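You operate a simulated robot arm through the tools that you are given. There is no shell and no other tool. Be economical: measure what you need, move in short steps, check, and stop when the job is done.

You are at the controls of a simulated two-armed robot. One attempt, no reset.

## Task
Pick up the white-handled strainer basket with one hand, pass it to the other hand and put it on the back of the sorting table. Set down upright: white-handled strainer basket.

Only the result counts: the job must be done as asked and must still hold three seconds after the hand-in. Knocking over, shifting, dropping, spilling or breaking anything else fails it.

## Robot
Two 7-joint arms with two-finger parallel grippers on one trunk, on a base that drives. Base frame: it is fixed to the floor where the robot stands at the start and does not move with it; the origin is under the middle of the robot, x ahead of it, y to its left, z up. Readings come in mm, rad, newtons and seconds.
The left shoulder is at the start at [70, 134, 1176], the right one opposite. With the tool pointing down near the work surface each hand reaches from about 100 to 640 mm from the robot's upright axis, wherever it stands, measured 20 degrees to its own side. Places, roughly: back of the sorting table [-1200, 3700, 900]. Payload 1.57 kg a hand.
The tool frame of a hand sits at the grasp point between the pads (the TCP): z along the fingers, y along the line on which they close. The tips reach 30 mm beyond it. The gripper opens to 80 mm. The fingers are 17 mm wide and 12 mm thick; the gripper's body (40 by 82 mm) begins 80 mm behind the TCP.
Orientation is that of the tool frame in the base frame, as a unit quaternion [x, y, z, w]. With the fingers straight down and closing along the base's y, the tool's x points along the base's -x, its y along +y and its z along -z.

## Interface
- The arms move only by the tool arm_command. It takes "left_motion", "right_motion" or both (then of equal length, played together; a hand with none holds still); each is a list of rows, each a list of 7 numbers: the turn, a rotation vector about the tool's x, y, z in rad, then the shift along the tool's x, y, z in m, then the finger opening in m, from 0 to 0.08. In form: [[rx, ry, rz, x, y, z, jaw], ...]. A call has 1 to 20 rows; each row shifts and turns the commanded pose from where the row before left it, along the tool's axes as they then stand. Each row takes 0.2 s and may step no farther than 50 mm and 0.15 rad from the row before; otherwise, or with a gripper value out of range, the whole call is refused. A pose out of reach is approached as far as the arm can. The call stops where the force on the tool passes 40 N (or 10 N more than at its start, if that is more) or the arm is blocked; 0.2 s more then pass. The fingers move at their own pace (about 153 mm/s each) and stop on an object; they squeeze with about 23 N. The grip force told is the motor's: it shows also when the fingers shut on nothing. Time passes only in rows, and 0.2 s behind the last, so rows that do not move let the fingers close. The reply holds the time, the measured pose of the TCP, the force on the tool along the base axes, the opening and the grip force, in the units named above and with some noise, with the torque about the TCP (base axes, N m) and any sound that the robot's microphone picked up.
- Cameras (640 x 400 px; columns grow to the right, rows downward): "scene" is now at [136.7, 40.9, 1395]; the picture's right is [0.38, -0.92, 0.00], its down [-0.61, -0.25, -0.75] and it looks along [0.69, 0.29, -0.66] (base axes); focal length 292 px, centre (320, 200). "left" rides on the left gripper at [72, 7, -122] in its tool frame; the picture's right is [-0.09, 1.00, 0.00], its down [-0.84, -0.08, -0.54] and it looks along [-0.54, -0.05, 0.84] (tool axes); focal length 238 px, centre (320, 200). "right" rides on the right gripper at [72, -7, -122] in its tool frame; the picture's right is [0.09, 1.00, 0.00], its down [-0.84, 0.08, -0.54] and it looks along [-0.54, 0.05, 0.84] (tool axes); focal length 238 px, centre (320, 200). There is no depth. A picture from a camera that has moved, and an enlarged one, comes with that camera's place and axes in the base frame and with its lens. The place of the scene camera against the robot may be out by one fixed shift of up to 18 mm in any direction.
- get_image(camera): a new picture of that camera. No time passes.
- slide_trunk(by): slides the trunk up (or, below 0, down) by that many mm; the arms and the scene camera ride with it, the base frame stays. It gives what a move gives, with no picture.
- roll_base(legs): drives the robot by 1 to 6 legs, each [ahead, left, turn to the left] in mm, mm and rad, along the robot's own axes; the way and the turn of a leg run together, so that a leg with both is an arc; at most 1500 mm and 3.142 rad a leg. The arms and the cameras ride along, it lands a little off, and it stops where it bumps. It gives what a move gives.
- turn_head(pan, tilt): turns the head with the scene camera to pan (to the left, within 1.501 rad either way) and tilt (down, from -0.506 to 1.204), counted from straight ahead of the robot. It gives what a move gives.
- close_up(camera, box): a new picture of the part [left, top, right, bottom] of that camera's present view, enlarged. No time passes.
- job_done(): hands the job in; it is judged then, once.

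Go step by step. Nothing tells you exact positions but the pictures and the camera data: compare them with the known pose of the tool, close in by small moves and look again before you grip or let go. The budget is 120 turns and 88 pictures, counting those below and the enlarged ones. Unless the task says otherwise, let go and move clear before handing in, and close with one line.

The tools are called after "Call:" as name(argument=value, ...) on one line, values as JSON. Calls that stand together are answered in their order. arm_command: Moves the arms, as the interface text tells. Its arguments: {"type":"object","properties":{"left_motion":{"type":"array","items":{"type":"array","items":{"type":"number"}}},"right_motion":{"type":"array","items":{"type":"array","items":{"type":"number"}}}},"required":[]} The other tools are called the same way: slide_trunk (by) slides the trunk up or down; roll_base (legs) drives the base; turn_head (pan, tilt) turns the head that bears the scene camera; get_image (camera) takes a picture; close_up (camera, box) takes an enlarged picture of a part of a camera's view; job_done () hands the job in.

At the start:

```text
time: 0.0
left_tcp_pos: [358.9, 234.9, 1178.9]
left_ee_rot: [0.0, 1.0, 0.0, 0.0]
left_wrist_force: [0.6, 0.1, 0.8]
left_ft_torque: [-0.01, 0.02, -0.01]
left_finger_gap: 80.1
left_grip_force: 0.0
right_tcp_pos: [444.0, -70.9, 1111.0]
right_ee_rot: [0.0, 1.0, 0.0, 0.0]
right_wrist_force: [-0.6, 0.7, -0.5]
right_ft_torque: [-0.01, 0.0, -0.02]
right_finger_gap: 80.1
right_grip_force: 0.0
trunk travel left (down, up): [-750.0, 190.0]
robot x, y, heading: [-2.4, 0.1, 0.002]
head pan, tilt: [0.393, 0.721]
```

scene: 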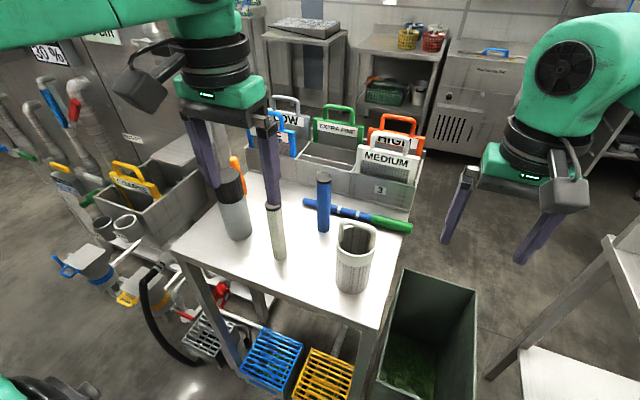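
right: 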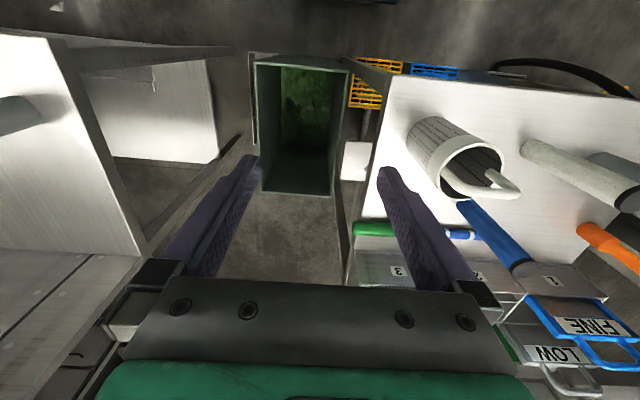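
left: 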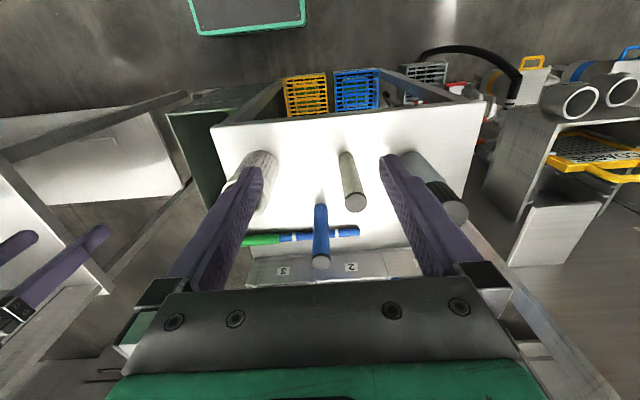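

The perforated cylinder at the front right of the small table looks like the white-handled strainer basket. I'll zoom in to check it.

Call:
close_up(camera="scene", box=[220, 150, 440, 310])

Call:
close_up(camera="right", box=[340, 60, 640, 250])

```text
2.50 times, centred on (330, 230) of scene
camera zoom: at [136.7, 40.9, 1395.0], right [0.38, -0.92, 0.0], down [-0.61, -0.25, -0.75], along [0.69, 0.29, -0.66], focal length 731 px, centre (295, 125)
```

zoom: 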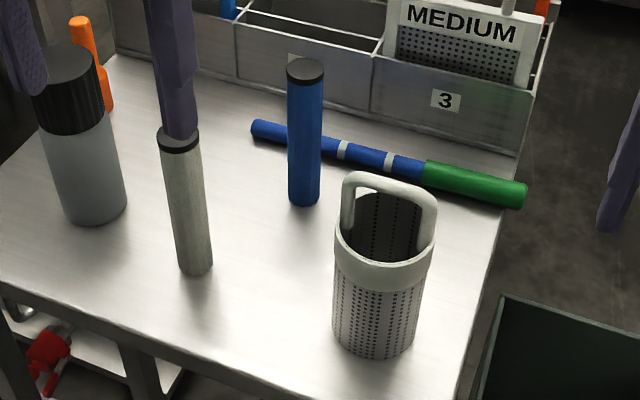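

```text
2.11 times, centred on (490, 155) of right
camera zoom: at [372.1, -78.7, 1232.7], right [-0.09, 1.0, 0.0], down [0.84, 0.08, 0.54], along [0.54, 0.05, -0.84], focal length 502 px, centre (-38, 295)
```

zoom: 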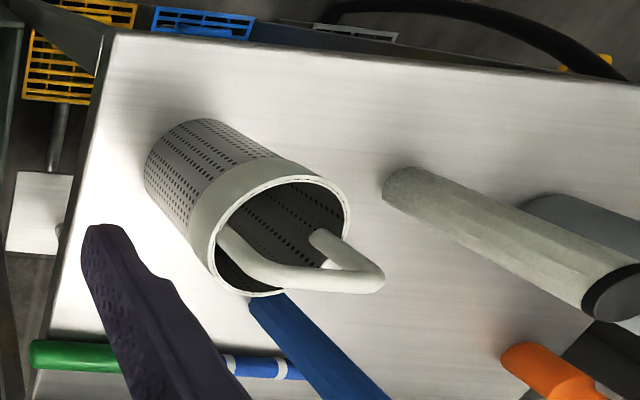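

The strainer is confirmed. I triangulate its rim centre at about (482, 114, 976), the handle top at z≈1034, and the handle bar running nearly along y. I plan a pinch on the right end of the bar with the right hand and a handover to a mirrored left hand, so I'll first rotate both wrists in place.

Call:
arm_command(right_motion=[[0, 0, -0.1454, 0, 0, 0, 0.08], [0, 0, -0.1454, 0, 0, 0, 0.08], [0, 0, -0.1454, 0, 0, 0, 0.08], [0, 0, -0.1454, 0, 0, 0, 0.08], [0, 0, -0.1454, 0, 0, 0, 0.08], [0, 0, -0.1454, 0, 0, 0, 0.08], [0, 0, -0.1454, 0, 0, 0, 0.08], [0, 0, -0.1454, 0, 0, 0, 0.08], [0, 0, -0.1454, 0, 0, 0, 0.08], [0, 0, -0.1454, 0, 0, 0, 0.08], [0, 0, -0.1454, 0, 0, 0, 0.08], [0, 0, -0.1454, 0, 0, 0, 0.08], [0, -0.125, 0, 0, 0, 0, 0.08], [0, -0.125, 0, 0, 0, 0, 0.08], [0, -0.125, 0, 0, 0, 0, 0.08], [0, -0.125, 0, 0, 0, 0, 0.08]], left_motion=[[0, 0, 0.1163, 0, 0, 0, 0.08], [0, 0, 0.1163, 0, 0, 0, 0.08], [0, 0, 0.1163, 0, 0, 0, 0.08], [0, 0, 0.1163, 0, 0, 0, 0.08], [0, 0, 0.1163, 0, 0, 0, 0.08], [0, 0, 0.1163, 0, 0, 0, 0.08], [0, 0, 0.1163, 0, 0, 0, 0.08], [0, 0, 0.1163, 0, 0, 0, 0.08], [0, 0, 0.1163, 0, 0, 0, 0.08], [0, 0, 0.1163, 0, 0, 0, 0.08], [0, 0, 0.1163, 0, 0, 0, 0.08], [0, 0, 0.1163, 0, 0, 0, 0.08], [0, -0.125, 0, 0, 0, 0, 0.08], [0, -0.125, 0, 0, 0, 0, 0.08], [0, -0.125, 0, 0, 0, 0, 0.08], [0, -0.125, 0, 0, 0, 0, 0.08]])

Call:
get_image(camera="scene")

Call:
get_image(camera="right")

```text
time: 3.4
left_tcp_pos: [359.8, 236.6, 1178.0]
left_ee_rot: [0.622, 0.743, -0.16, 0.191]
left_wrist_force: [0.4, -0.3, 0.4]
left_ft_torque: [0.01, 0.03, 0.04]
left_finger_gap: 79.9
left_grip_force: 0.1
right_tcp_pos: [193.5, -8.7, 1138.5]
right_ee_rot: [0.741, -0.624, -0.189, -0.159]
right_wrist_force: [0.7, -0.4, 1.4]
right_ft_torque: [0.03, 0.0, -0.02]
right_finger_gap: 79.9
right_grip_force: 0.0
right hand out of reach, approached as far as the arm can: row 6, 7, 8, 9, 10, 11, 12, 13, 14, 15, 16
trunk travel left (down, up): [-750.0, 190.0]
robot x, y, heading: [-3.0, -3.1, 0.001]
head pan, tilt: [0.393, 0.721]
```

```text
82 pictures are left
camera scene: at [136.7, 41.3, 1395.1], right [0.38, -0.92, 0.0], down [-0.61, -0.25, -0.75], along [0.69, 0.29, -0.66], focal length 292 px, centre (320, 200)
```

scene: 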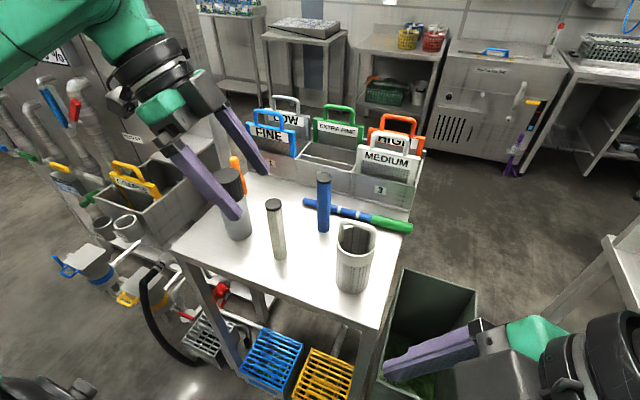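

```text
81 pictures are left
camera right: at [220.8, -128.4, 1209.8], right [-0.97, -0.25, -0.04], down [-0.16, 0.45, 0.88], along [-0.2, 0.86, -0.48], focal length 238 px, centre (320, 200)
```

right: 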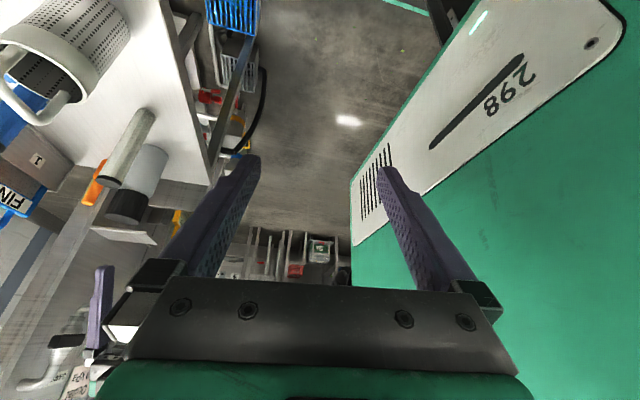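

The left wrist reached its pose, but the right could not at that spot and drifted inward. So the left hand will pick: I'll bring it to a pre-grasp above the handle and move the right hand outward, clear of the body.

Call:
arm_command(left_motion=[[0, 0, 0, -0.0074, 0.01655, 0.01483, 0.08], [0, 0, 0, -0.0074, 0.01655, 0.01483, 0.08], [0, 0, 0, -0.0074, 0.01655, 0.01483, 0.08], [0, 0, 0, -0.0074, 0.01655, 0.01483, 0.08], [0, 0, 0, -0.0074, 0.01655, 0.01483, 0.08], [0, 0, 0, -0.0074, 0.01655, 0.01483, 0.08]], right_motion=[[0, 0, 0, 0.0282, -0.0202, -0.0233, 0.08], [0, 0, 0, 0.0282, -0.0202, -0.0233, 0.08], [0, 0, 0, 0.0282, -0.0202, -0.0233, 0.08], [0, 0, 0, 0.0282, -0.0202, -0.0233, 0.08], [0, 0, 0, 0.0282, -0.0202, -0.0233, 0.08], [0, 0, 0, 0.0282, -0.0202, -0.0233, 0.08]])

Call:
get_image(camera="scene")

Call:
get_image(camera="left")

```text
time: 4.8
left_tcp_pos: [471.9, 173.4, 1120.0]
left_ee_rot: [0.623, 0.742, -0.158, 0.189]
left_wrist_force: [0.5, -0.2, 0.5]
left_ft_torque: [0.03, 0.07, -0.02]
left_finger_gap: 80.2
left_grip_force: 0.0
right_tcp_pos: [174.2, -99.2, 1209.0]
right_ee_rot: [0.74, -0.625, -0.189, -0.16]
right_wrist_force: [11.5, 3.9, -5.4]
right_ft_torque: [-0.03, -0.14, -0.19]
right_finger_gap: 69.0
right_grip_force: 0.1
right hand out of reach, approached as far as the arm can: row 1, 2, 3, 4, 5, 6
trunk travel left (down, up): [-750.0, 190.0]
robot x, y, heading: [0.3, -1.3, -0.002]
head pan, tilt: [0.393, 0.721]
```

```text
80 pictures are left
camera scene: at [137.7, 39.9, 1395.0], right [0.38, -0.92, 0.0], down [-0.61, -0.25, -0.75], along [0.69, 0.29, -0.66], focal length 292 px, centre (320, 200)
```

scene: 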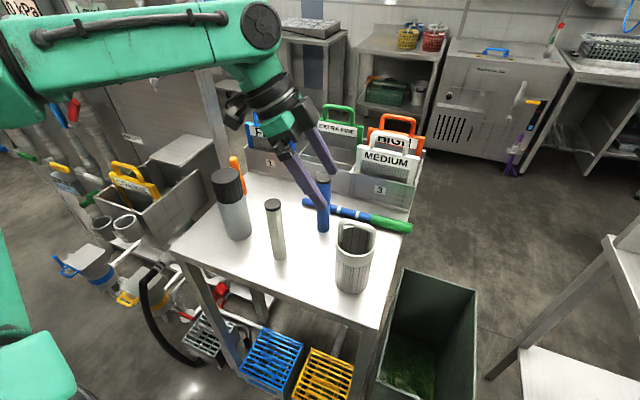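

```text
79 pictures are left
camera left: at [458.3, 292.8, 1192.0], right [0.99, 0.1, 0.04], down [0.01, -0.48, 0.88], along [0.1, -0.87, -0.48], focal length 238 px, centre (320, 200)
```

left: 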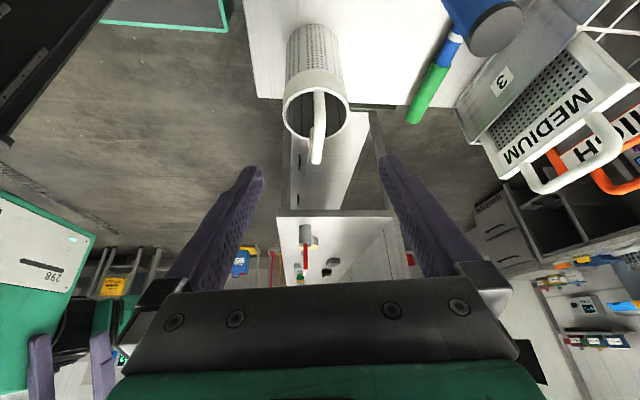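

The left view agrees with my estimates: the handle plane is centred and parallel to the approach. I'll advance the left hand most of the way and ease the right arm off whatever it touches, back toward its original orientation.

Call:
arm_command(right_motion=[[0, 0.125, 0, 0, -0.04, 0, 0.08], [0, 0.125, 0, 0, -0.04, 0, 0.08], [0, 0.125, 0, 0, -0.04, 0, 0.08], [0, 0.125, 0, 0, -0.03, 0, 0.08], [0, 0, 0.145, 0, 0, 0, 0.08], [0, 0, 0.145, 0, 0, 0, 0.08], [0, 0, 0.145, 0, 0, 0, 0.08], [0, 0, 0.145, 0, 0, 0, 0.08], [0, 0, 0.145, 0, 0, 0, 0.08], [0, 0, 0.145, 0, 0, 0, 0.08], [0, 0, 0.145, 0, 0, 0, 0.08], [0, 0, 0.145, 0, 0, 0, 0.08]], left_motion=[[0, 0, 0, 0, 0, 0.006, 0.08], [0, 0, 0, 0, 0, 0.006, 0.08], [0, 0, 0, 0, 0, 0.006, 0.08], [0, 0, 0, 0, 0, 0.006, 0.08], [0, 0, 0, 0, 0, 0.006, 0.08], [0, 0, 0, 0, 0, 0.006, 0.08], [0, 0, 0, 0, 0, 0.006, 0.08], [0, 0, 0, 0, 0, 0.006, 0.08], [0, 0, 0, 0, 0, 0.006, 0.08], [0, 0, 0, 0, 0, 0.006, 0.08], [0, 0, 0, 0, 0, 0, 0.08], [0, 0, 0, 0, 0, 0, 0.08]])

Call:
get_image(camera="left")

Call:
close_up(camera="scene", box=[220, 150, 440, 310])

```text
time: 7.4
left_tcp_pos: [475.5, 144.6, 1069.6]
left_ee_rot: [0.622, 0.743, -0.159, 0.189]
left_wrist_force: [0.5, 0.3, 0.3]
left_ft_torque: [0.0, 0.01, -0.02]
left_finger_gap: 80.0
left_grip_force: 0.0
right_tcp_pos: [207.3, -15.2, 1191.9]
right_ee_rot: [-0.253, 0.967, 0.022, -0.019]
right_wrist_force: [1.4, 0.1, 0.0]
right_ft_torque: [0.02, 0.0, 0.0]
right_finger_gap: 79.8
right_grip_force: 0.1
right hand out of reach, approached as far as the arm can: row 1, 2, 3, 4
trunk travel left (down, up): [-750.0, 190.0]
robot x, y, heading: [-0.7, -4.5, 0.007]
head pan, tilt: [0.393, 0.721]
```

```text
78 pictures are left
camera left: at [462.6, 264.9, 1140.7], right [0.99, 0.09, 0.04], down [0.01, -0.48, 0.88], along [0.1, -0.87, -0.48], focal length 238 px, centre (320, 200)
```

left: 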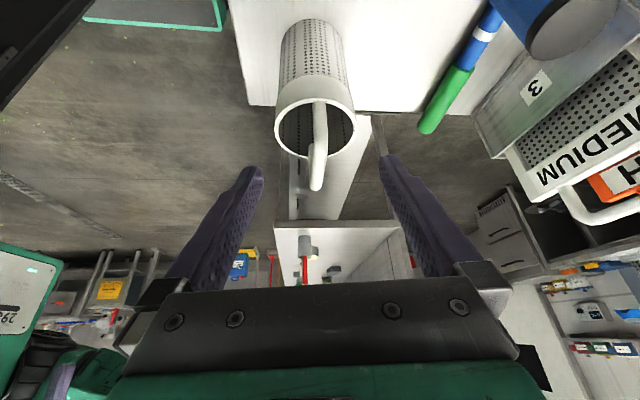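

```text
2.50 times, centred on (330, 230) of scene
camera zoom: at [103.1, 76.3, 1388.6], right [0.84, -0.55, 0.0], down [-0.39, -0.6, -0.7], along [0.38, 0.58, -0.72], focal length 731 px, centre (295, 125)
```

zoom: 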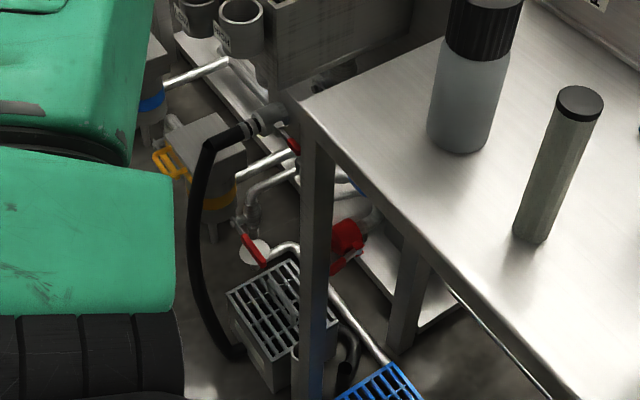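

The right arm bumped the head, because the scene camera has panned. I'll move the right hand forward and outward into clear air, then point the head back.

Call:
arm_command(right_motion=[[0, 0, 0, -0.0125, -0.038, 0.016, 0.08], [0, 0, 0, -0.0125, -0.038, 0.016, 0.08], [0, 0, 0, -0.0125, -0.038, 0.016, 0.08], [0, 0, 0, -0.0125, -0.038, 0.016, 0.08], [0, 0, 0, -0.0125, -0.038, 0.016, 0.08]])

Call:
turn_head(pan=0.393, tilt=0.721)

Call:
get_image(camera="scene")

```text
time: 8.6
left_tcp_pos: [477.7, 143.6, 1068.7]
left_ee_rot: [0.623, 0.743, -0.158, 0.19]
left_wrist_force: [-0.3, 0.3, 0.1]
left_ft_torque: [-0.02, 0.02, 0.02]
left_finger_gap: 79.8
left_grip_force: 0.1
right_tcp_pos: [354.1, -145.6, 1100.5]
right_ee_rot: [-0.288, 0.957, 0.0, 0.0]
right_wrist_force: [0.8, -0.6, -0.1]
right_ft_torque: [0.04, 0.01, -0.03]
right_finger_gap: 80.0
right_grip_force: 0.0
trunk travel left (down, up): [-750.0, 190.0]
robot x, y, heading: [-1.2, 3.0, -0.001]
head pan, tilt: [0.393, 0.721]
```

```text
time: 9.2
left_tcp_pos: [476.2, 144.6, 1069.3]
left_ee_rot: [0.622, 0.743, -0.159, 0.19]
left_wrist_force: [0.3, 0.5, 0.1]
left_ft_torque: [0.01, 0.01, -0.01]
left_finger_gap: 80.3
left_grip_force: 0.2
right_tcp_pos: [353.1, -145.0, 1101.4]
right_ee_rot: [-0.287, 0.958, -0.001, 0.0]
right_wrist_force: [-0.3, 0.5, -0.3]
right_ft_torque: [-0.02, 0.02, -0.01]
right_finger_gap: 80.0
right_grip_force: 0.0
trunk travel left (down, up): [-750.0, 190.0]
robot x, y, heading: [0.2, 0.0, 0.002]
head pan, tilt: [0.393, 0.721]
```

```text
76 pictures are left
camera scene: at [137.1, 40.4, 1395.1], right [0.38, -0.92, 0.0], down [-0.61, -0.25, -0.75], along [0.69, 0.29, -0.66], focal length 292 px, centre (320, 200)
```

scene: 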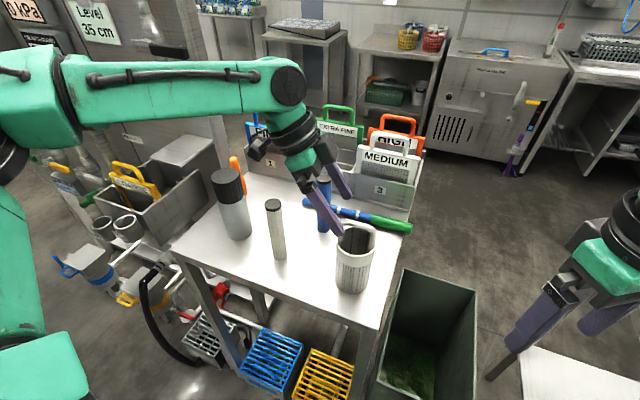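

The right hand is clear and the handle sits centred between the left fingers. I'll advance the last 44 mm and check.

Call:
arm_command(left_motion=[[0, 0, 0, 0, 0, 0.011, 0.08], [0, 0, 0, 0, 0, 0.011, 0.08], [0, 0, 0, 0, 0, 0.011, 0.08], [0, 0, 0, 0, 0, 0.011, 0.08], [0, 0, 0, 0, 0, 0, 0.08]])

Call:
get_image(camera="left")

Call:
close_up(camera="scene", box=[260, 160, 420, 300])

```text
time: 10.4
left_tcp_pos: [479.4, 123.0, 1030.6]
left_ee_rot: [0.622, 0.743, -0.159, 0.19]
left_wrist_force: [-0.8, 1.1, -0.7]
left_ft_torque: [0.02, -0.01, 0.0]
left_finger_gap: 80.0
left_grip_force: 0.1
right_tcp_pos: [352.0, -144.5, 1101.7]
right_ee_rot: [-0.288, 0.958, 0.0, -0.001]
right_wrist_force: [1.1, 0.1, -0.4]
right_ft_torque: [-0.02, -0.03, -0.02]
right_finger_gap: 80.0
right_grip_force: 0.1
trunk travel left (down, up): [-750.0, 190.0]
robot x, y, heading: [2.3, -1.0, 0.002]
head pan, tilt: [0.393, 0.721]
```

```text
75 pictures are left
camera left: at [466.5, 244.3, 1102.8], right [0.99, 0.1, 0.04], down [0.01, -0.48, 0.88], along [0.1, -0.87, -0.48], focal length 238 px, centre (320, 200)
```

left: 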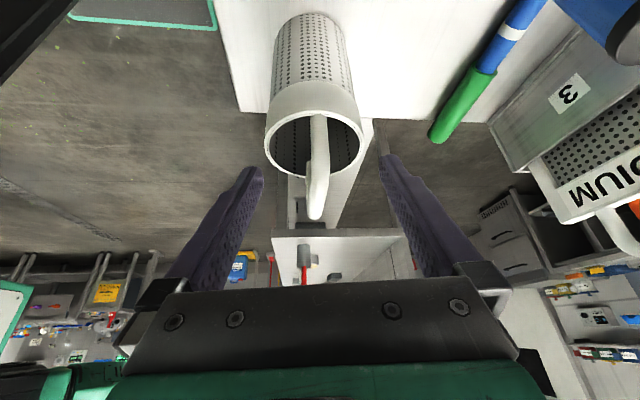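

```text
2.86 times, centred on (340, 230) of scene
camera zoom: at [136.6, 40.9, 1395.1], right [0.38, -0.92, 0.0], down [-0.61, -0.25, -0.75], along [0.69, 0.29, -0.66], focal length 835 px, centre (263, 114)
```

zoom: 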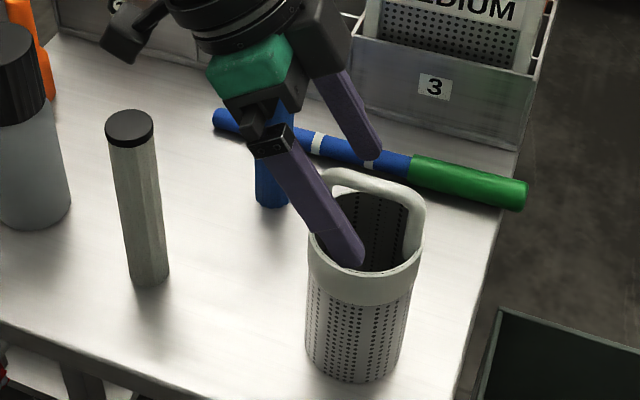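

The bar lies between the fingers, slightly beyond centre. I'll shift 5 mm toward its left end and close.

Call:
arm_command(left_motion=[[0, 0, 0, 0.0043, -0.0015, -0.0015, 0.08], [0, 0, 0, 0, 0, 0, 0.05], [0, 0, 0, 0, 0, 0, 0.03], [0, 0, 0, 0, 0, 0, 0.015], [0, 0, 0, 0, 0, 0, 0.0], [0, 0, 0, 0, 0, 0, 0.0], [0, 0, 0, 0, 0, 0, 0.0]])

Call:
get_image(camera="left")

```text
time: 12.0
left_tcp_pos: [477.9, 129.0, 1030.7]
left_ee_rot: [0.623, 0.742, -0.159, 0.19]
left_wrist_force: [0.7, -0.7, 1.3]
left_ft_torque: [-0.02, 0.03, -0.01]
left_finger_gap: 10.8
left_grip_force: 22.9
right_tcp_pos: [352.2, -145.2, 1101.0]
right_ee_rot: [-0.288, 0.958, 0.0, 0.001]
right_wrist_force: [-0.3, 0.4, -0.1]
right_ft_torque: [0.01, -0.05, -0.02]
right_finger_gap: 80.0
right_grip_force: 0.1
trunk travel left (down, up): [-750.0, 190.0]
robot x, y, heading: [2.6, 3.4, -0.001]
head pan, tilt: [0.393, 0.721]
```

```text
73 pictures are left
camera left: at [464.5, 248.1, 1102.1], right [0.99, 0.1, 0.04], down [0.01, -0.48, 0.88], along [0.1, -0.87, -0.48], focal length 238 px, centre (320, 200)
```

left: 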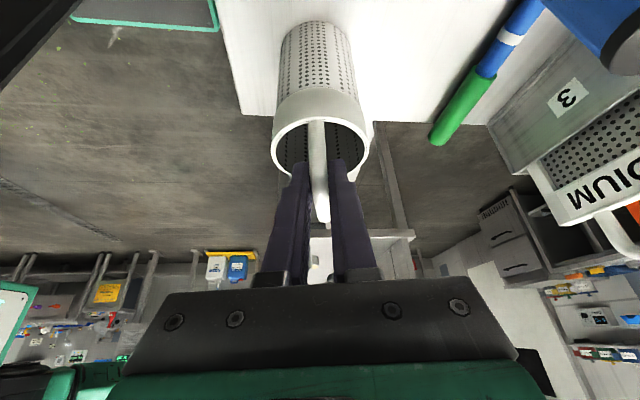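

The grip is solid, with a 10.8 mm gap and 23 N. I'll lift straight up 150 mm.

Call:
arm_command(left_motion=[[0, 0, 0, -0.0048, 0, -0.0088, 0], [0, 0, 0, -0.0048, 0, -0.0088, 0], [0, 0, 0, -0.0096, 0, -0.0176, 0], [0, 0, 0, -0.0096, 0, -0.0176, 0], [0, 0, 0, -0.0096, 0, -0.0176, 0], [0, 0, 0, -0.0096, 0, -0.0176, 0], [0, 0, 0, -0.0096, 0, -0.0176, 0], [0, 0, 0, -0.0096, 0, -0.0176, 0], [0, 0, 0, -0.0048, 0, -0.0088, 0]])

Call:
get_image(camera="scene")

```text
time: 14.0
left_tcp_pos: [477.2, 126.7, 1179.4]
left_ee_rot: [0.622, 0.743, -0.159, 0.19]
left_wrist_force: [0.8, 0.5, -1.5]
left_ft_torque: [0.08, 0.0, 0.0]
left_finger_gap: 10.5
left_grip_force: 22.8
right_tcp_pos: [352.0, -144.6, 1102.1]
right_ee_rot: [-0.288, 0.958, -0.001, 0.0]
right_wrist_force: [0.1, -0.1, -0.1]
right_ft_torque: [0.0, 0.03, -0.03]
right_finger_gap: 80.1
right_grip_force: 0.0
trunk travel left (down, up): [-750.0, 190.0]
robot x, y, heading: [-4.1, -0.3, 0.004]
head pan, tilt: [0.393, 0.721]
```

```text
72 pictures are left
camera scene: at [136.9, 40.9, 1395.1], right [0.38, -0.92, 0.0], down [-0.61, -0.25, -0.75], along [0.69, 0.29, -0.66], focal length 292 px, centre (320, 200)
```

scene: 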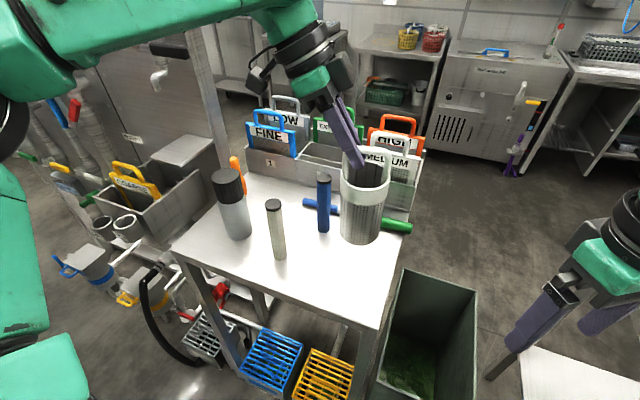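

The basket is lifted and hanging upright. Now I'll see how far the right wrist can turn the other way while it is out in clear air.

Call:
arm_command(right_motion=[[0, 0, 0.145, 0, 0, 0, 0.08], [0, 0, 0.145, 0, 0, 0, 0.08], [0, 0, 0.145, 0, 0, 0, 0.08], [0, 0, 0.145, 0, 0, 0, 0.08], [0, 0, 0.145, 0, 0, 0, 0.08], [0, 0, 0.145, 0, 0, 0, 0.08], [0, 0, 0.145, 0, 0, 0, 0.08], [0, 0, 0.145, 0, 0, 0, 0.08], [0, 0, 0.145, 0, 0, 0, 0.08], [0, 0, 0.145, 0, 0, 0, 0.08]])

```text
time: 16.2
left_tcp_pos: [479.1, 127.2, 1178.9]
left_ee_rot: [0.622, 0.743, -0.159, 0.19]
left_wrist_force: [0.2, 0.3, -0.9]
left_ft_torque: [0.01, 0.01, 0.0]
left_finger_gap: 10.8
left_grip_force: 23.5
right_tcp_pos: [352.6, -144.4, 1102.4]
right_ee_rot: [0.421, 0.907, 0.0, 0.0]
right_wrist_force: [-0.8, -0.1, 0.4]
right_ft_torque: [-0.01, -0.01, 0.02]
right_finger_gap: 79.8
right_grip_force: 0.0
trunk travel left (down, up): [-750.0, 190.0]
robot x, y, heading: [0.5, 2.6, -0.002]
head pan, tilt: [0.393, 0.721]
```

The right wrist turns freely this way. I'll continue to yaw +80° and then tilt +0.5, parallel to the bar.

Call:
arm_command(right_motion=[[0, 0, 0.1318, 0, 0, 0, 0.08], [0, 0, 0.1318, 0, 0, 0, 0.08], [0, 0, 0.1318, 0, 0, 0, 0.08], [0, 0, 0.1318, 0, 0, 0, 0.08], [0, 0.125, 0, 0, 0, 0, 0.08], [0, 0.125, 0, 0, 0, 0, 0.08], [0, 0.125, 0, 0, 0, 0, 0.08], [0, 0.125, 0, 0, 0, 0, 0.08]])

Call:
get_image(camera="right")

Call:
get_image(camera="scene")

```text
time: 18.0
left_tcp_pos: [477.6, 125.9, 1179.9]
left_ee_rot: [0.623, 0.742, -0.159, 0.189]
left_wrist_force: [1.0, -0.6, -1.1]
left_ft_torque: [0.07, 0.01, 0.01]
left_finger_gap: 10.4
left_grip_force: 22.9
right_tcp_pos: [353.1, -145.4, 1101.6]
right_ee_rot: [0.621, 0.743, 0.16, -0.19]
right_wrist_force: [-0.3, -0.6, 0.1]
right_ft_torque: [-0.04, 0.02, 0.0]
right_finger_gap: 80.1
right_grip_force: 0.1
trunk travel left (down, up): [-750.0, 190.0]
robot x, y, heading: [-2.5, 0.7, 0.001]
head pan, tilt: [0.393, 0.721]
```

```text
71 pictures are left
camera right: at [344.4, -143.6, 1243.0], right [0.97, 0.26, 0.05], down [0.25, -0.97, 0.07], along [0.06, -0.06, -1.0], focal length 238 px, centre (320, 200)
```

right: 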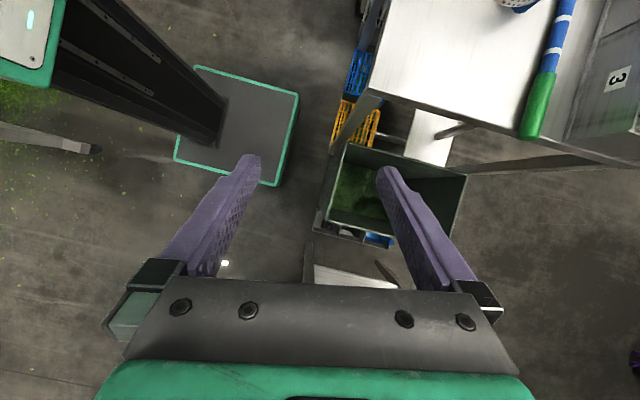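

```text
70 pictures are left
camera scene: at [136.7, 39.8, 1395.1], right [0.38, -0.92, 0.0], down [-0.61, -0.25, -0.75], along [0.69, 0.29, -0.66], focal length 292 px, centre (320, 200)
```

scene: 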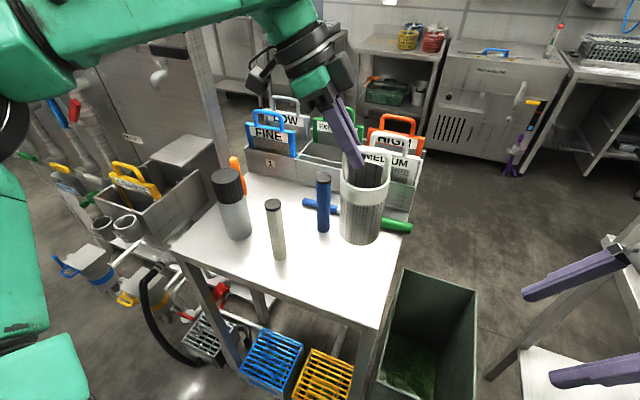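

The right hand reached the parallel orientation. I'll bring the basket toward the middle with the left hand, reduce the right tilt to 0.35 so the fingertips won't cross, and move the right hand to a standoff.

Call:
arm_command(left_motion=[[0, 0, 0, 0, 0, 0, 0], [0, 0, 0, -0.0132, -0.0086, 0.0034, 0], [0, 0, 0, -0.0132, -0.0086, 0.0034, 0], [0, 0, 0, -0.0132, -0.0086, 0.0034, 0], [0, 0, 0, -0.0132, -0.0086, 0.0034, 0], [0, 0, 0, -0.0132, -0.0086, 0.0034, 0], [0, 0, 0, -0.0132, -0.0086, 0.0034, 0]], right_motion=[[0, -0.15, 0, 0, 0, 0, 0.08], [0, 0, 0, 0.01945, 0.01848, -0.0221, 0.08], [0, 0, 0, 0.01945, 0.01848, -0.0221, 0.08], [0, 0, 0, 0.01945, 0.01848, -0.0221, 0.08], [0, 0, 0, 0.01945, 0.01848, -0.0221, 0.08], [0, 0, 0, 0.01945, 0.01848, -0.0221, 0.08], [0, 0, 0, 0.01945, 0.01848, -0.0221, 0.08]])

Call:
get_image(camera="scene")

Call:
get_image(camera="right")

```text
time: 19.6
left_tcp_pos: [439.3, 41.8, 1199.8]
left_ee_rot: [0.622, 0.743, -0.159, 0.19]
left_wrist_force: [-0.2, 0.4, -1.8]
left_ft_torque: [0.01, 0.02, 0.01]
left_finger_gap: 10.3
left_grip_force: 22.9
right_tcp_pos: [449.1, -61.3, 1266.6]
right_ee_rot: [0.632, 0.756, 0.111, -0.131]
right_wrist_force: [-1.1, -0.3, 1.0]
right_ft_torque: [0.01, -0.01, 0.02]
right_finger_gap: 79.9
right_grip_force: 0.1
trunk travel left (down, up): [-750.0, 190.0]
robot x, y, heading: [-1.6, -0.0, -0.003]
head pan, tilt: [0.393, 0.721]
```

```text
69 pictures are left
camera scene: at [136.3, 42.2, 1395.1], right [0.38, -0.92, 0.0], down [-0.61, -0.25, -0.75], along [0.69, 0.29, -0.66], focal length 292 px, centre (320, 200)
```

scene: 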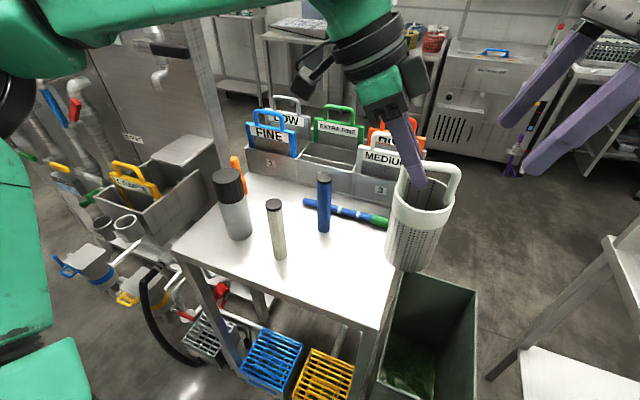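

```text
68 pictures are left
camera right: at [438.3, -36.6, 1404.7], right [0.96, 0.26, 0.03], down [0.25, -0.94, 0.22], along [0.09, -0.21, -0.97], focal length 238 px, centre (320, 200)
```

right: 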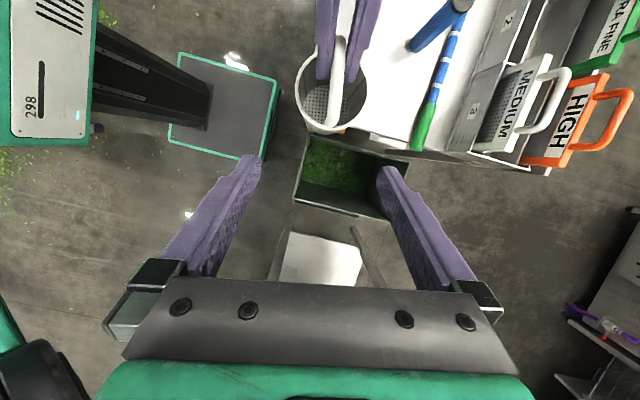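

Both hands are in place. I'll zoom in on the handle from the right camera to locate the bar's right end exactly.

Call:
close_up(camera="right", box=[260, 0, 420, 140])

Call:
close_up(camera="scene", box=[350, 100, 510, 280])

```text
2.86 times, centred on (340, 70) of right
camera zoom: at [438.3, -36.6, 1404.7], right [0.96, 0.26, 0.03], down [0.25, -0.94, 0.22], along [0.09, -0.21, -0.97], focal length 681 px, centre (263, 571)
```

zoom: 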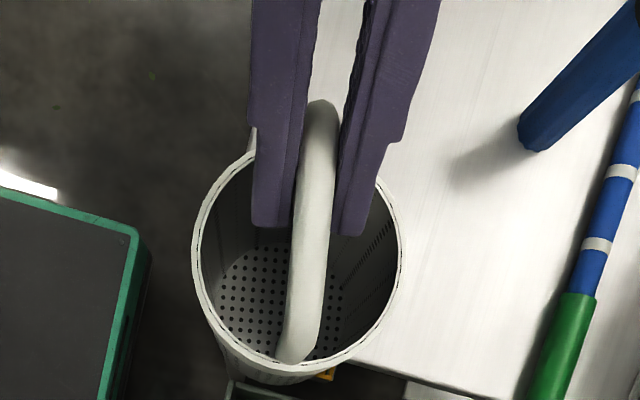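

```text
2.22 times, centred on (430, 190) of scene
camera zoom: at [136.3, 42.2, 1395.1], right [0.38, -0.92, 0.0], down [-0.61, -0.25, -0.75], along [0.69, 0.29, -0.66], focal length 649 px, centre (76, 222)
```

zoom: 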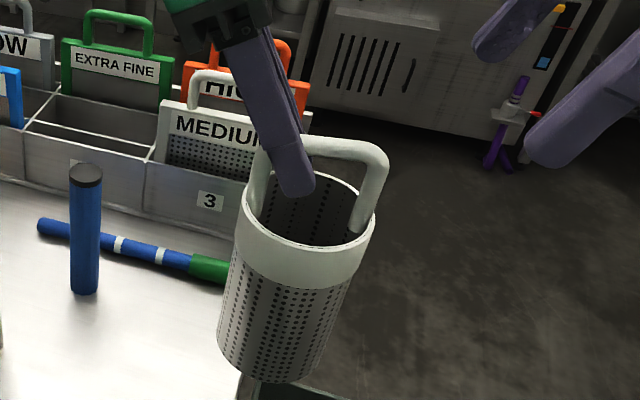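

The left hand holds the bar about 14 mm left of centre, and the right end of the bar is at roughly y≈0. I'll bring the right hand closer and check before the last approach.

Call:
arm_command(right_motion=[[0, 0, 0, 0.0185, 0.004, 0, 0.08], [0, 0, 0, 0.0185, 0.004, 0, 0.08], [0, 0, 0, 0, 0, 0.018, 0.08], [0, 0, 0, 0, 0, 0.018, 0.08], [0, 0, 0, 0, 0, 0, 0.08]])

Call:
get_image(camera="right")

Call:
get_image(camera="scene")

```text
time: 20.8
left_tcp_pos: [440.5, 41.3, 1199.6]
left_ee_rot: [0.622, 0.743, -0.159, 0.19]
left_wrist_force: [0.0, -0.5, -1.9]
left_ft_torque: [0.04, 0.01, 0.01]
left_finger_gap: 10.7
left_grip_force: 22.7
right_tcp_pos: [448.4, -15.0, 1244.3]
right_ee_rot: [0.632, 0.755, 0.112, -0.133]
right_wrist_force: [0.4, 0.3, 1.0]
right_ft_torque: [0.0, -0.01, 0.02]
right_finger_gap: 79.8
right_grip_force: 0.0
trunk travel left (down, up): [-750.0, 190.0]
robot x, y, heading: [0.6, 2.0, -0.001]
head pan, tilt: [0.393, 0.721]
```

```text
65 pictures are left
camera right: at [438.0, 8.7, 1382.8], right [0.96, 0.26, 0.03], down [0.25, -0.94, 0.22], along [0.09, -0.21, -0.97], focal length 238 px, centre (320, 200)
```

right: 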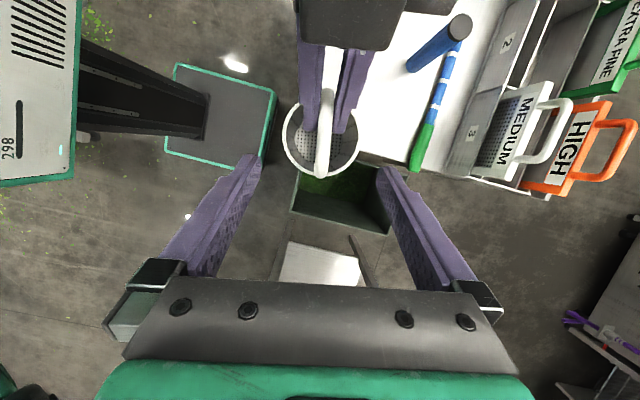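

```text
64 pictures are left
camera scene: at [136.5, 41.7, 1395.1], right [0.38, -0.92, 0.0], down [-0.61, -0.25, -0.75], along [0.69, 0.29, -0.66], focal length 292 px, centre (320, 200)
```

scene: 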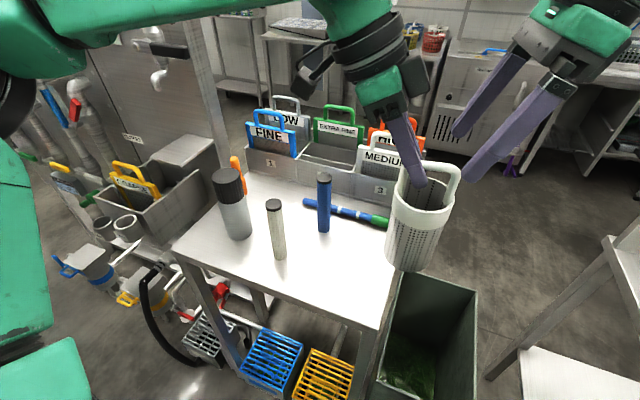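

The alignment looks good and there is clearance between the grippers. I'll advance the remaining 37 mm and look again before closing.

Call:
arm_command(right_motion=[[0, 0, 0, 0, 0, 0.0125, 0.08], [0, 0, 0, 0, 0, 0.0125, 0.08], [0, 0, 0, 0, 0, 0.0125, 0.08], [0, 0, 0, 0, 0, 0, 0.08]])

Call:
close_up(camera="right", box=[220, 50, 420, 250])

Call:
close_up(camera="scene", box=[350, 80, 530, 280])

```text
time: 21.8
left_tcp_pos: [442.1, 39.7, 1199.1]
left_ee_rot: [0.622, 0.743, -0.159, 0.189]
left_wrist_force: [0.2, 0.1, -1.6]
left_ft_torque: [0.04, 0.0, -0.04]
left_finger_gap: 10.7
left_grip_force: 23.1
right_tcp_pos: [444.9, -3.7, 1209.0]
right_ee_rot: [0.632, 0.755, 0.112, -0.134]
right_wrist_force: [0.6, -1.0, 0.0]
right_ft_torque: [0.0, 0.01, 0.0]
right_finger_gap: 79.9
right_grip_force: 0.2
trunk travel left (down, up): [-750.0, 190.0]
robot x, y, heading: [1.6, -1.5, 0.001]
head pan, tilt: [0.393, 0.721]
```

```text
2.00 times, centred on (320, 150) of right
camera zoom: at [435.5, 19.8, 1347.8], right [0.96, 0.26, 0.03], down [0.25, -0.94, 0.22], along [0.09, -0.21, -0.97], focal length 477 px, centre (320, 300)
```

zoom: 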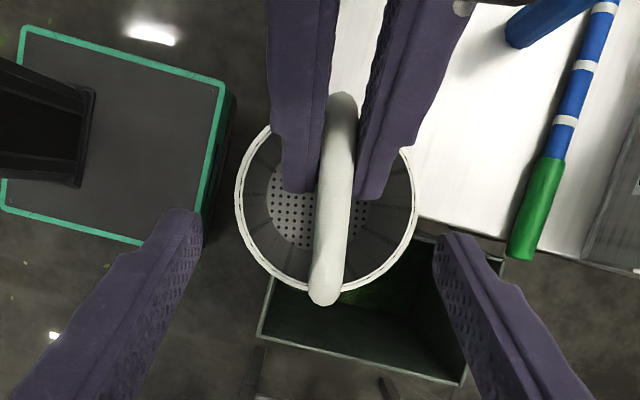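

```text
2.00 times, centred on (440, 180) of scene
camera zoom: at [137.0, 40.9, 1395.1], right [0.38, -0.92, 0.0], down [-0.61, -0.25, -0.75], along [0.69, 0.29, -0.66], focal length 584 px, centre (80, 240)
```

zoom: 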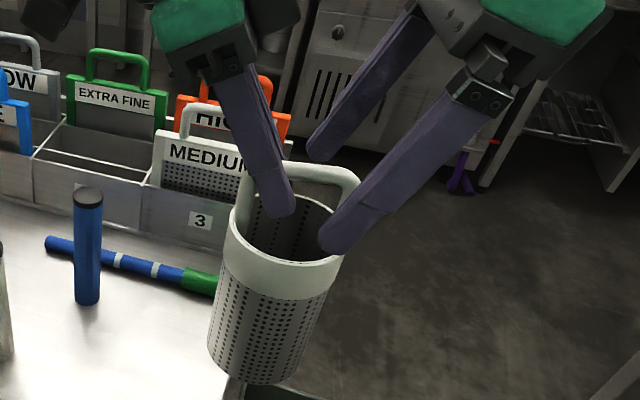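

The right fingertips straddle the bar near its right end with about 7 mm clear of the left fingertips. I'll close the right hand.

Call:
arm_command(right_motion=[[0, 0, 0, 0, 0.0015, 0, 0.05], [0, 0, 0, 0, 0, 0, 0.03], [0, 0, 0, 0, 0, 0, 0.015], [0, 0, 0, 0, 0, 0, 0], [0, 0, 0, 0, 0, 0, 0], [0, 0, 0, 0, 0, 0, 0], [0, 0, 0, 0, 0, 0, 0]])

Call:
close_up(camera="right", box=[220, 50, 420, 250])

Call:
close_up(camera="scene", box=[350, 80, 530, 280])

```text
time: 23.4
left_tcp_pos: [440.3, 40.6, 1198.8]
left_ee_rot: [0.622, 0.743, -0.159, 0.19]
left_wrist_force: [-11.3, -1.6, -1.3]
left_ft_torque: [-0.01, 0.04, -0.24]
left_finger_gap: 10.6
left_grip_force: 22.8
right_tcp_pos: [447.0, -3.1, 1209.7]
right_ee_rot: [0.633, 0.754, 0.112, -0.134]
right_wrist_force: [11.9, 1.6, 0.5]
right_ft_torque: [-0.01, -0.18, -0.31]
right_finger_gap: 10.6
right_grip_force: 23.5
trunk travel left (down, up): [-750.0, 190.0]
robot x, y, heading: [1.6, -0.2, 0.001]
head pan, tilt: [0.393, 0.721]
```

```text
2.00 times, centred on (320, 150) of right
camera zoom: at [437.0, 20.1, 1347.7], right [0.97, 0.26, 0.03], down [0.25, -0.94, 0.22], along [0.09, -0.21, -0.97], focal length 477 px, centre (320, 300)
```

zoom: 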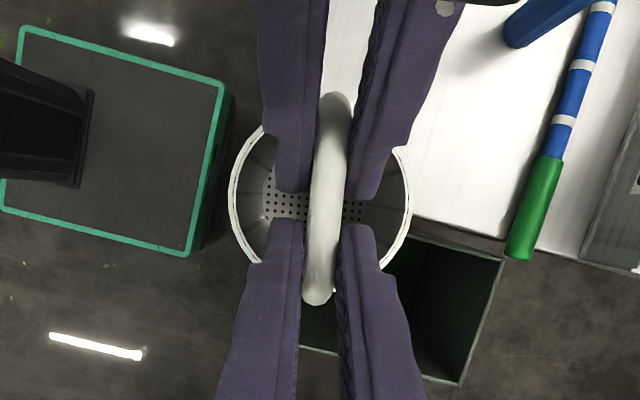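

```text
2.00 times, centred on (440, 180) of scene
camera zoom: at [137.0, 40.9, 1395.1], right [0.38, -0.92, 0.0], down [-0.61, -0.25, -0.75], along [0.69, 0.29, -0.66], focal length 584 px, centre (80, 240)
```

zoom: 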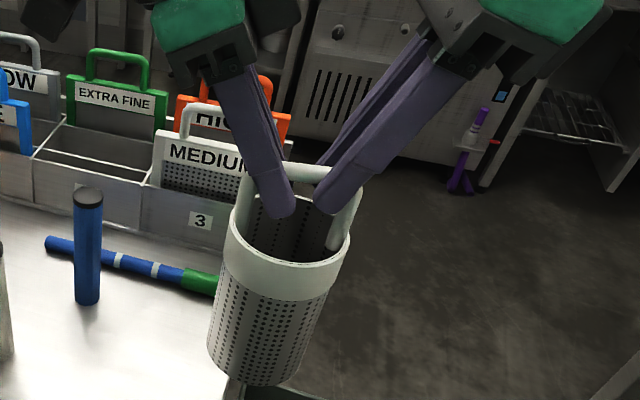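

Both hands hold the bar, with a small sideways preload. I'll relax it slightly, then open the left fingers.

Call:
arm_command(right_motion=[[0, 0, 0, 0, 0.001, 0, 0], [0, 0, 0, 0, 0.001, 0, 0], [0, 0, 0, 0, 0, 0, 0], [0, 0, 0, 0, 0, 0, 0], [0, 0, 0, 0, 0, 0, 0], [0, 0, 0, 0, 0, 0, 0], [0, 0, 0, 0, 0, 0, 0]], left_motion=[[0, 0, 0, 0, 0, 0, 0], [0, 0, 0, 0, 0, 0, 0], [0, 0, 0, 0, 0, 0, 0.0], [0, 0, 0, 0, 0, 0, 0.02], [0, 0, 0, 0, 0, 0, 0.04], [0, 0, 0, 0, 0, 0, 0.07], [0, 0, 0, 0, 0, 0, 0.08]])

Call:
close_up(camera="scene", box=[350, 80, 530, 280])

```text
time: 25.0
left_tcp_pos: [441.7, 39.8, 1199.3]
left_ee_rot: [0.623, 0.743, -0.158, 0.189]
left_wrist_force: [-0.8, -0.3, 0.1]
left_ft_torque: [0.0, 0.0, -0.03]
left_finger_gap: 79.9
left_grip_force: 0.1
right_tcp_pos: [450.5, -2.3, 1208.8]
right_ee_rot: [0.632, 0.756, 0.11, -0.133]
right_wrist_force: [0.0, -0.3, -0.5]
right_ft_torque: [-0.04, 0.0, 0.0]
right_finger_gap: 10.4
right_grip_force: 23.5
trunk travel left (down, up): [-750.0, 190.0]
robot x, y, heading: [-2.1, -0.5, 0.0]
head pan, tilt: [0.393, 0.721]
```

```text
2.00 times, centred on (440, 180) of scene
camera zoom: at [137.0, 40.9, 1395.1], right [0.38, -0.92, 0.0], down [-0.61, -0.25, -0.75], along [0.69, 0.29, -0.66], focal length 584 px, centre (80, 240)
```

zoom: 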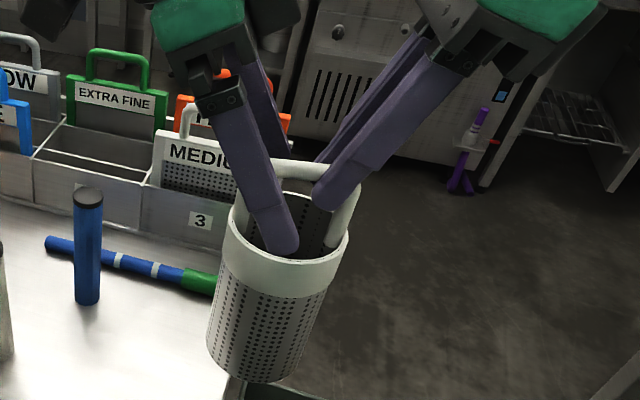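

The right hand now holds the basket alone and it stays upright. I'll withdraw the left hand.

Call:
arm_command(left_motion=[[0, 0, 0, 0, 0, -0.03, 0.08], [0, 0, 0, 0, 0, -0.03, 0.08], [0, 0, 0, 0, 0, -0.03, 0.08], [0, 0, 0, 0, 0, -0.03, 0.08], [0, 0, 0, 0.0295, -0.0108, 0.0028, 0.08], [0, 0, 0, 0.0295, -0.0108, 0.0028, 0.08], [0, 0, 0, 0.0295, -0.0108, 0.0028, 0.08], [0, 0, 0, 0.0295, -0.0108, 0.0028, 0.08], [0, 0, 0, 0.0295, -0.0108, 0.0028, 0.08], [0, 0, 0, 0.0295, -0.0108, 0.0028, 0.08]])

Call:
turn_head(pan=1.5, tilt=0.3)

Call:
get_image(camera="scene")

```text
time: 27.2
left_tcp_pos: [341.6, 231.6, 1205.6]
left_ee_rot: [0.623, 0.742, -0.16, 0.19]
left_wrist_force: [-0.4, -0.5, 0.1]
left_ft_torque: [-0.02, -0.01, -0.01]
left_finger_gap: 80.3
left_grip_force: 0.0
right_tcp_pos: [449.9, -0.8, 1209.5]
right_ee_rot: [0.631, 0.756, 0.112, -0.133]
right_wrist_force: [-0.4, -0.5, -0.2]
right_ft_torque: [-0.07, -0.03, 0.01]
right_finger_gap: 10.5
right_grip_force: 23.3
trunk travel left (down, up): [-750.0, 190.0]
robot x, y, heading: [0.3, 0.1, -0.003]
head pan, tilt: [0.393, 0.721]
```

```text
time: 28.5
left_tcp_pos: [341.8, 230.9, 1205.5]
left_ee_rot: [0.622, 0.743, -0.159, 0.189]
left_wrist_force: [-0.6, -1.0, 0.1]
left_ft_torque: [-0.01, 0.0, 0.02]
left_finger_gap: 80.1
left_grip_force: 0.1
right_tcp_pos: [450.6, -2.1, 1209.9]
right_ee_rot: [0.632, 0.755, 0.112, -0.134]
right_wrist_force: [-0.3, -0.3, 0.2]
right_ft_torque: [-0.01, 0.01, 0.04]
right_finger_gap: 10.6
right_grip_force: 23.2
trunk travel left (down, up): [-750.0, 190.0]
robot x, y, heading: [-0.8, -0.5, -0.004]
head pan, tilt: [1.499, 0.3]
```

```text
58 pictures are left
camera scene: at [66.1, 101.9, 1432.9], right [1.0, -0.07, 0.0], down [-0.02, -0.3, -0.96], along [0.07, 0.95, -0.3], focal length 292 px, centre (320, 200)
```

scene: 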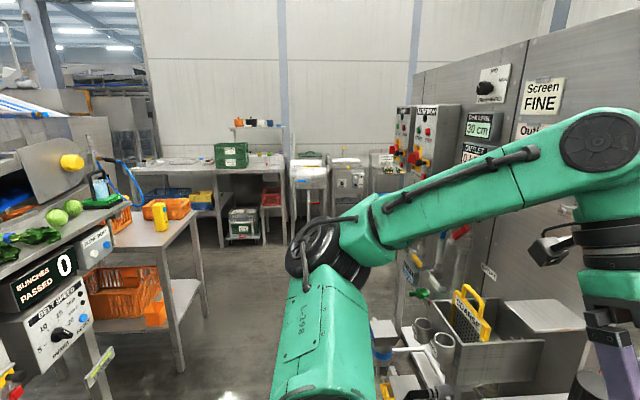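

The table near (-1200, 3700) projects to around (193, 155) in this view: the long table against the back wall, with the green crate on it. I'll zoom in on it and check that the right hand still has the basket.

Call:
close_up(camera="scene", box=[100, 100, 340, 250])

Call:
get_image(camera="right")

Call:
turn_head(pan=-0.2, tilt=0.7)

Call:
get_image(camera="scene")

```text
2.67 times, centred on (220, 175) of scene
camera zoom: at [66.1, 101.9, 1432.9], right [1.0, -0.07, 0.0], down [-0.02, -0.3, -0.96], along [0.07, 0.95, -0.3], focal length 779 px, centre (587, 267)
```

zoom: 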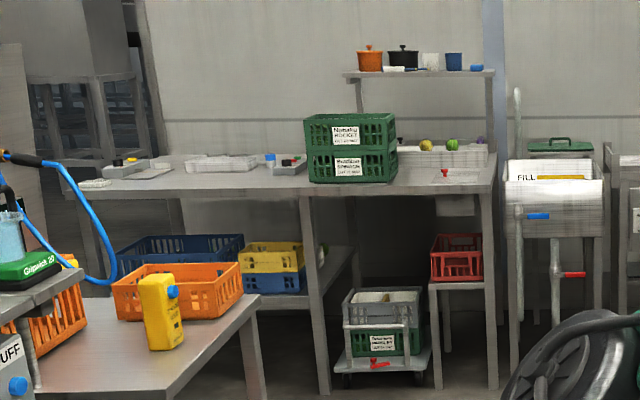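

```text
56 pictures are left
camera right: at [439.5, 21.3, 1347.8], right [0.96, 0.26, 0.03], down [0.25, -0.94, 0.22], along [0.09, -0.21, -0.97], focal length 238 px, centre (320, 200)
```

right: 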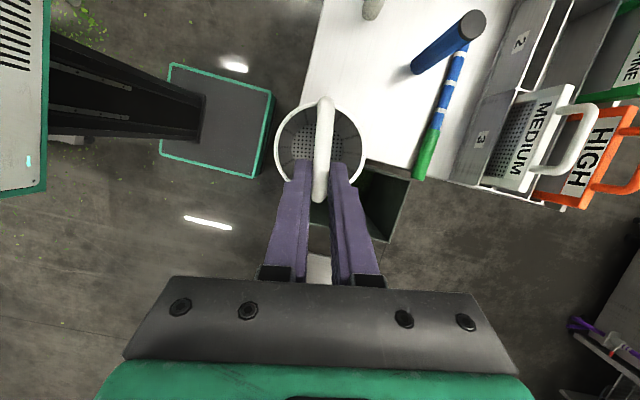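

```text
time: 30.3
left_tcp_pos: [340.5, 230.1, 1205.1]
left_ee_rot: [0.622, 0.743, -0.158, 0.189]
left_wrist_force: [-0.1, 0.8, 0.3]
left_ft_torque: [0.02, 0.01, 0.02]
left_finger_gap: 80.1
left_grip_force: 0.1
right_tcp_pos: [451.2, -1.7, 1208.8]
right_ee_rot: [0.632, 0.756, 0.111, -0.134]
right_wrist_force: [0.7, -0.4, -0.2]
right_ft_torque: [-0.05, -0.02, 0.01]
right_finger_gap: 10.5
right_grip_force: 23.1
trunk travel left (down, up): [-750.0, 190.0]
robot x, y, heading: [-1.9, -1.5, -0.002]
head pan, tilt: [-0.201, 0.7]
```

```text
55 pictures are left
camera scene: at [142.5, -8.1, 1396.8], right [-0.2, -0.98, 0.0], down [-0.63, 0.13, -0.76], along [0.75, -0.15, -0.64], focal length 292 px, centre (320, 200)
```

scene: 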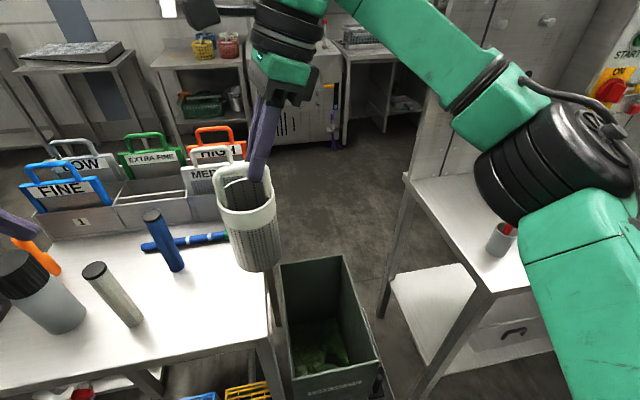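

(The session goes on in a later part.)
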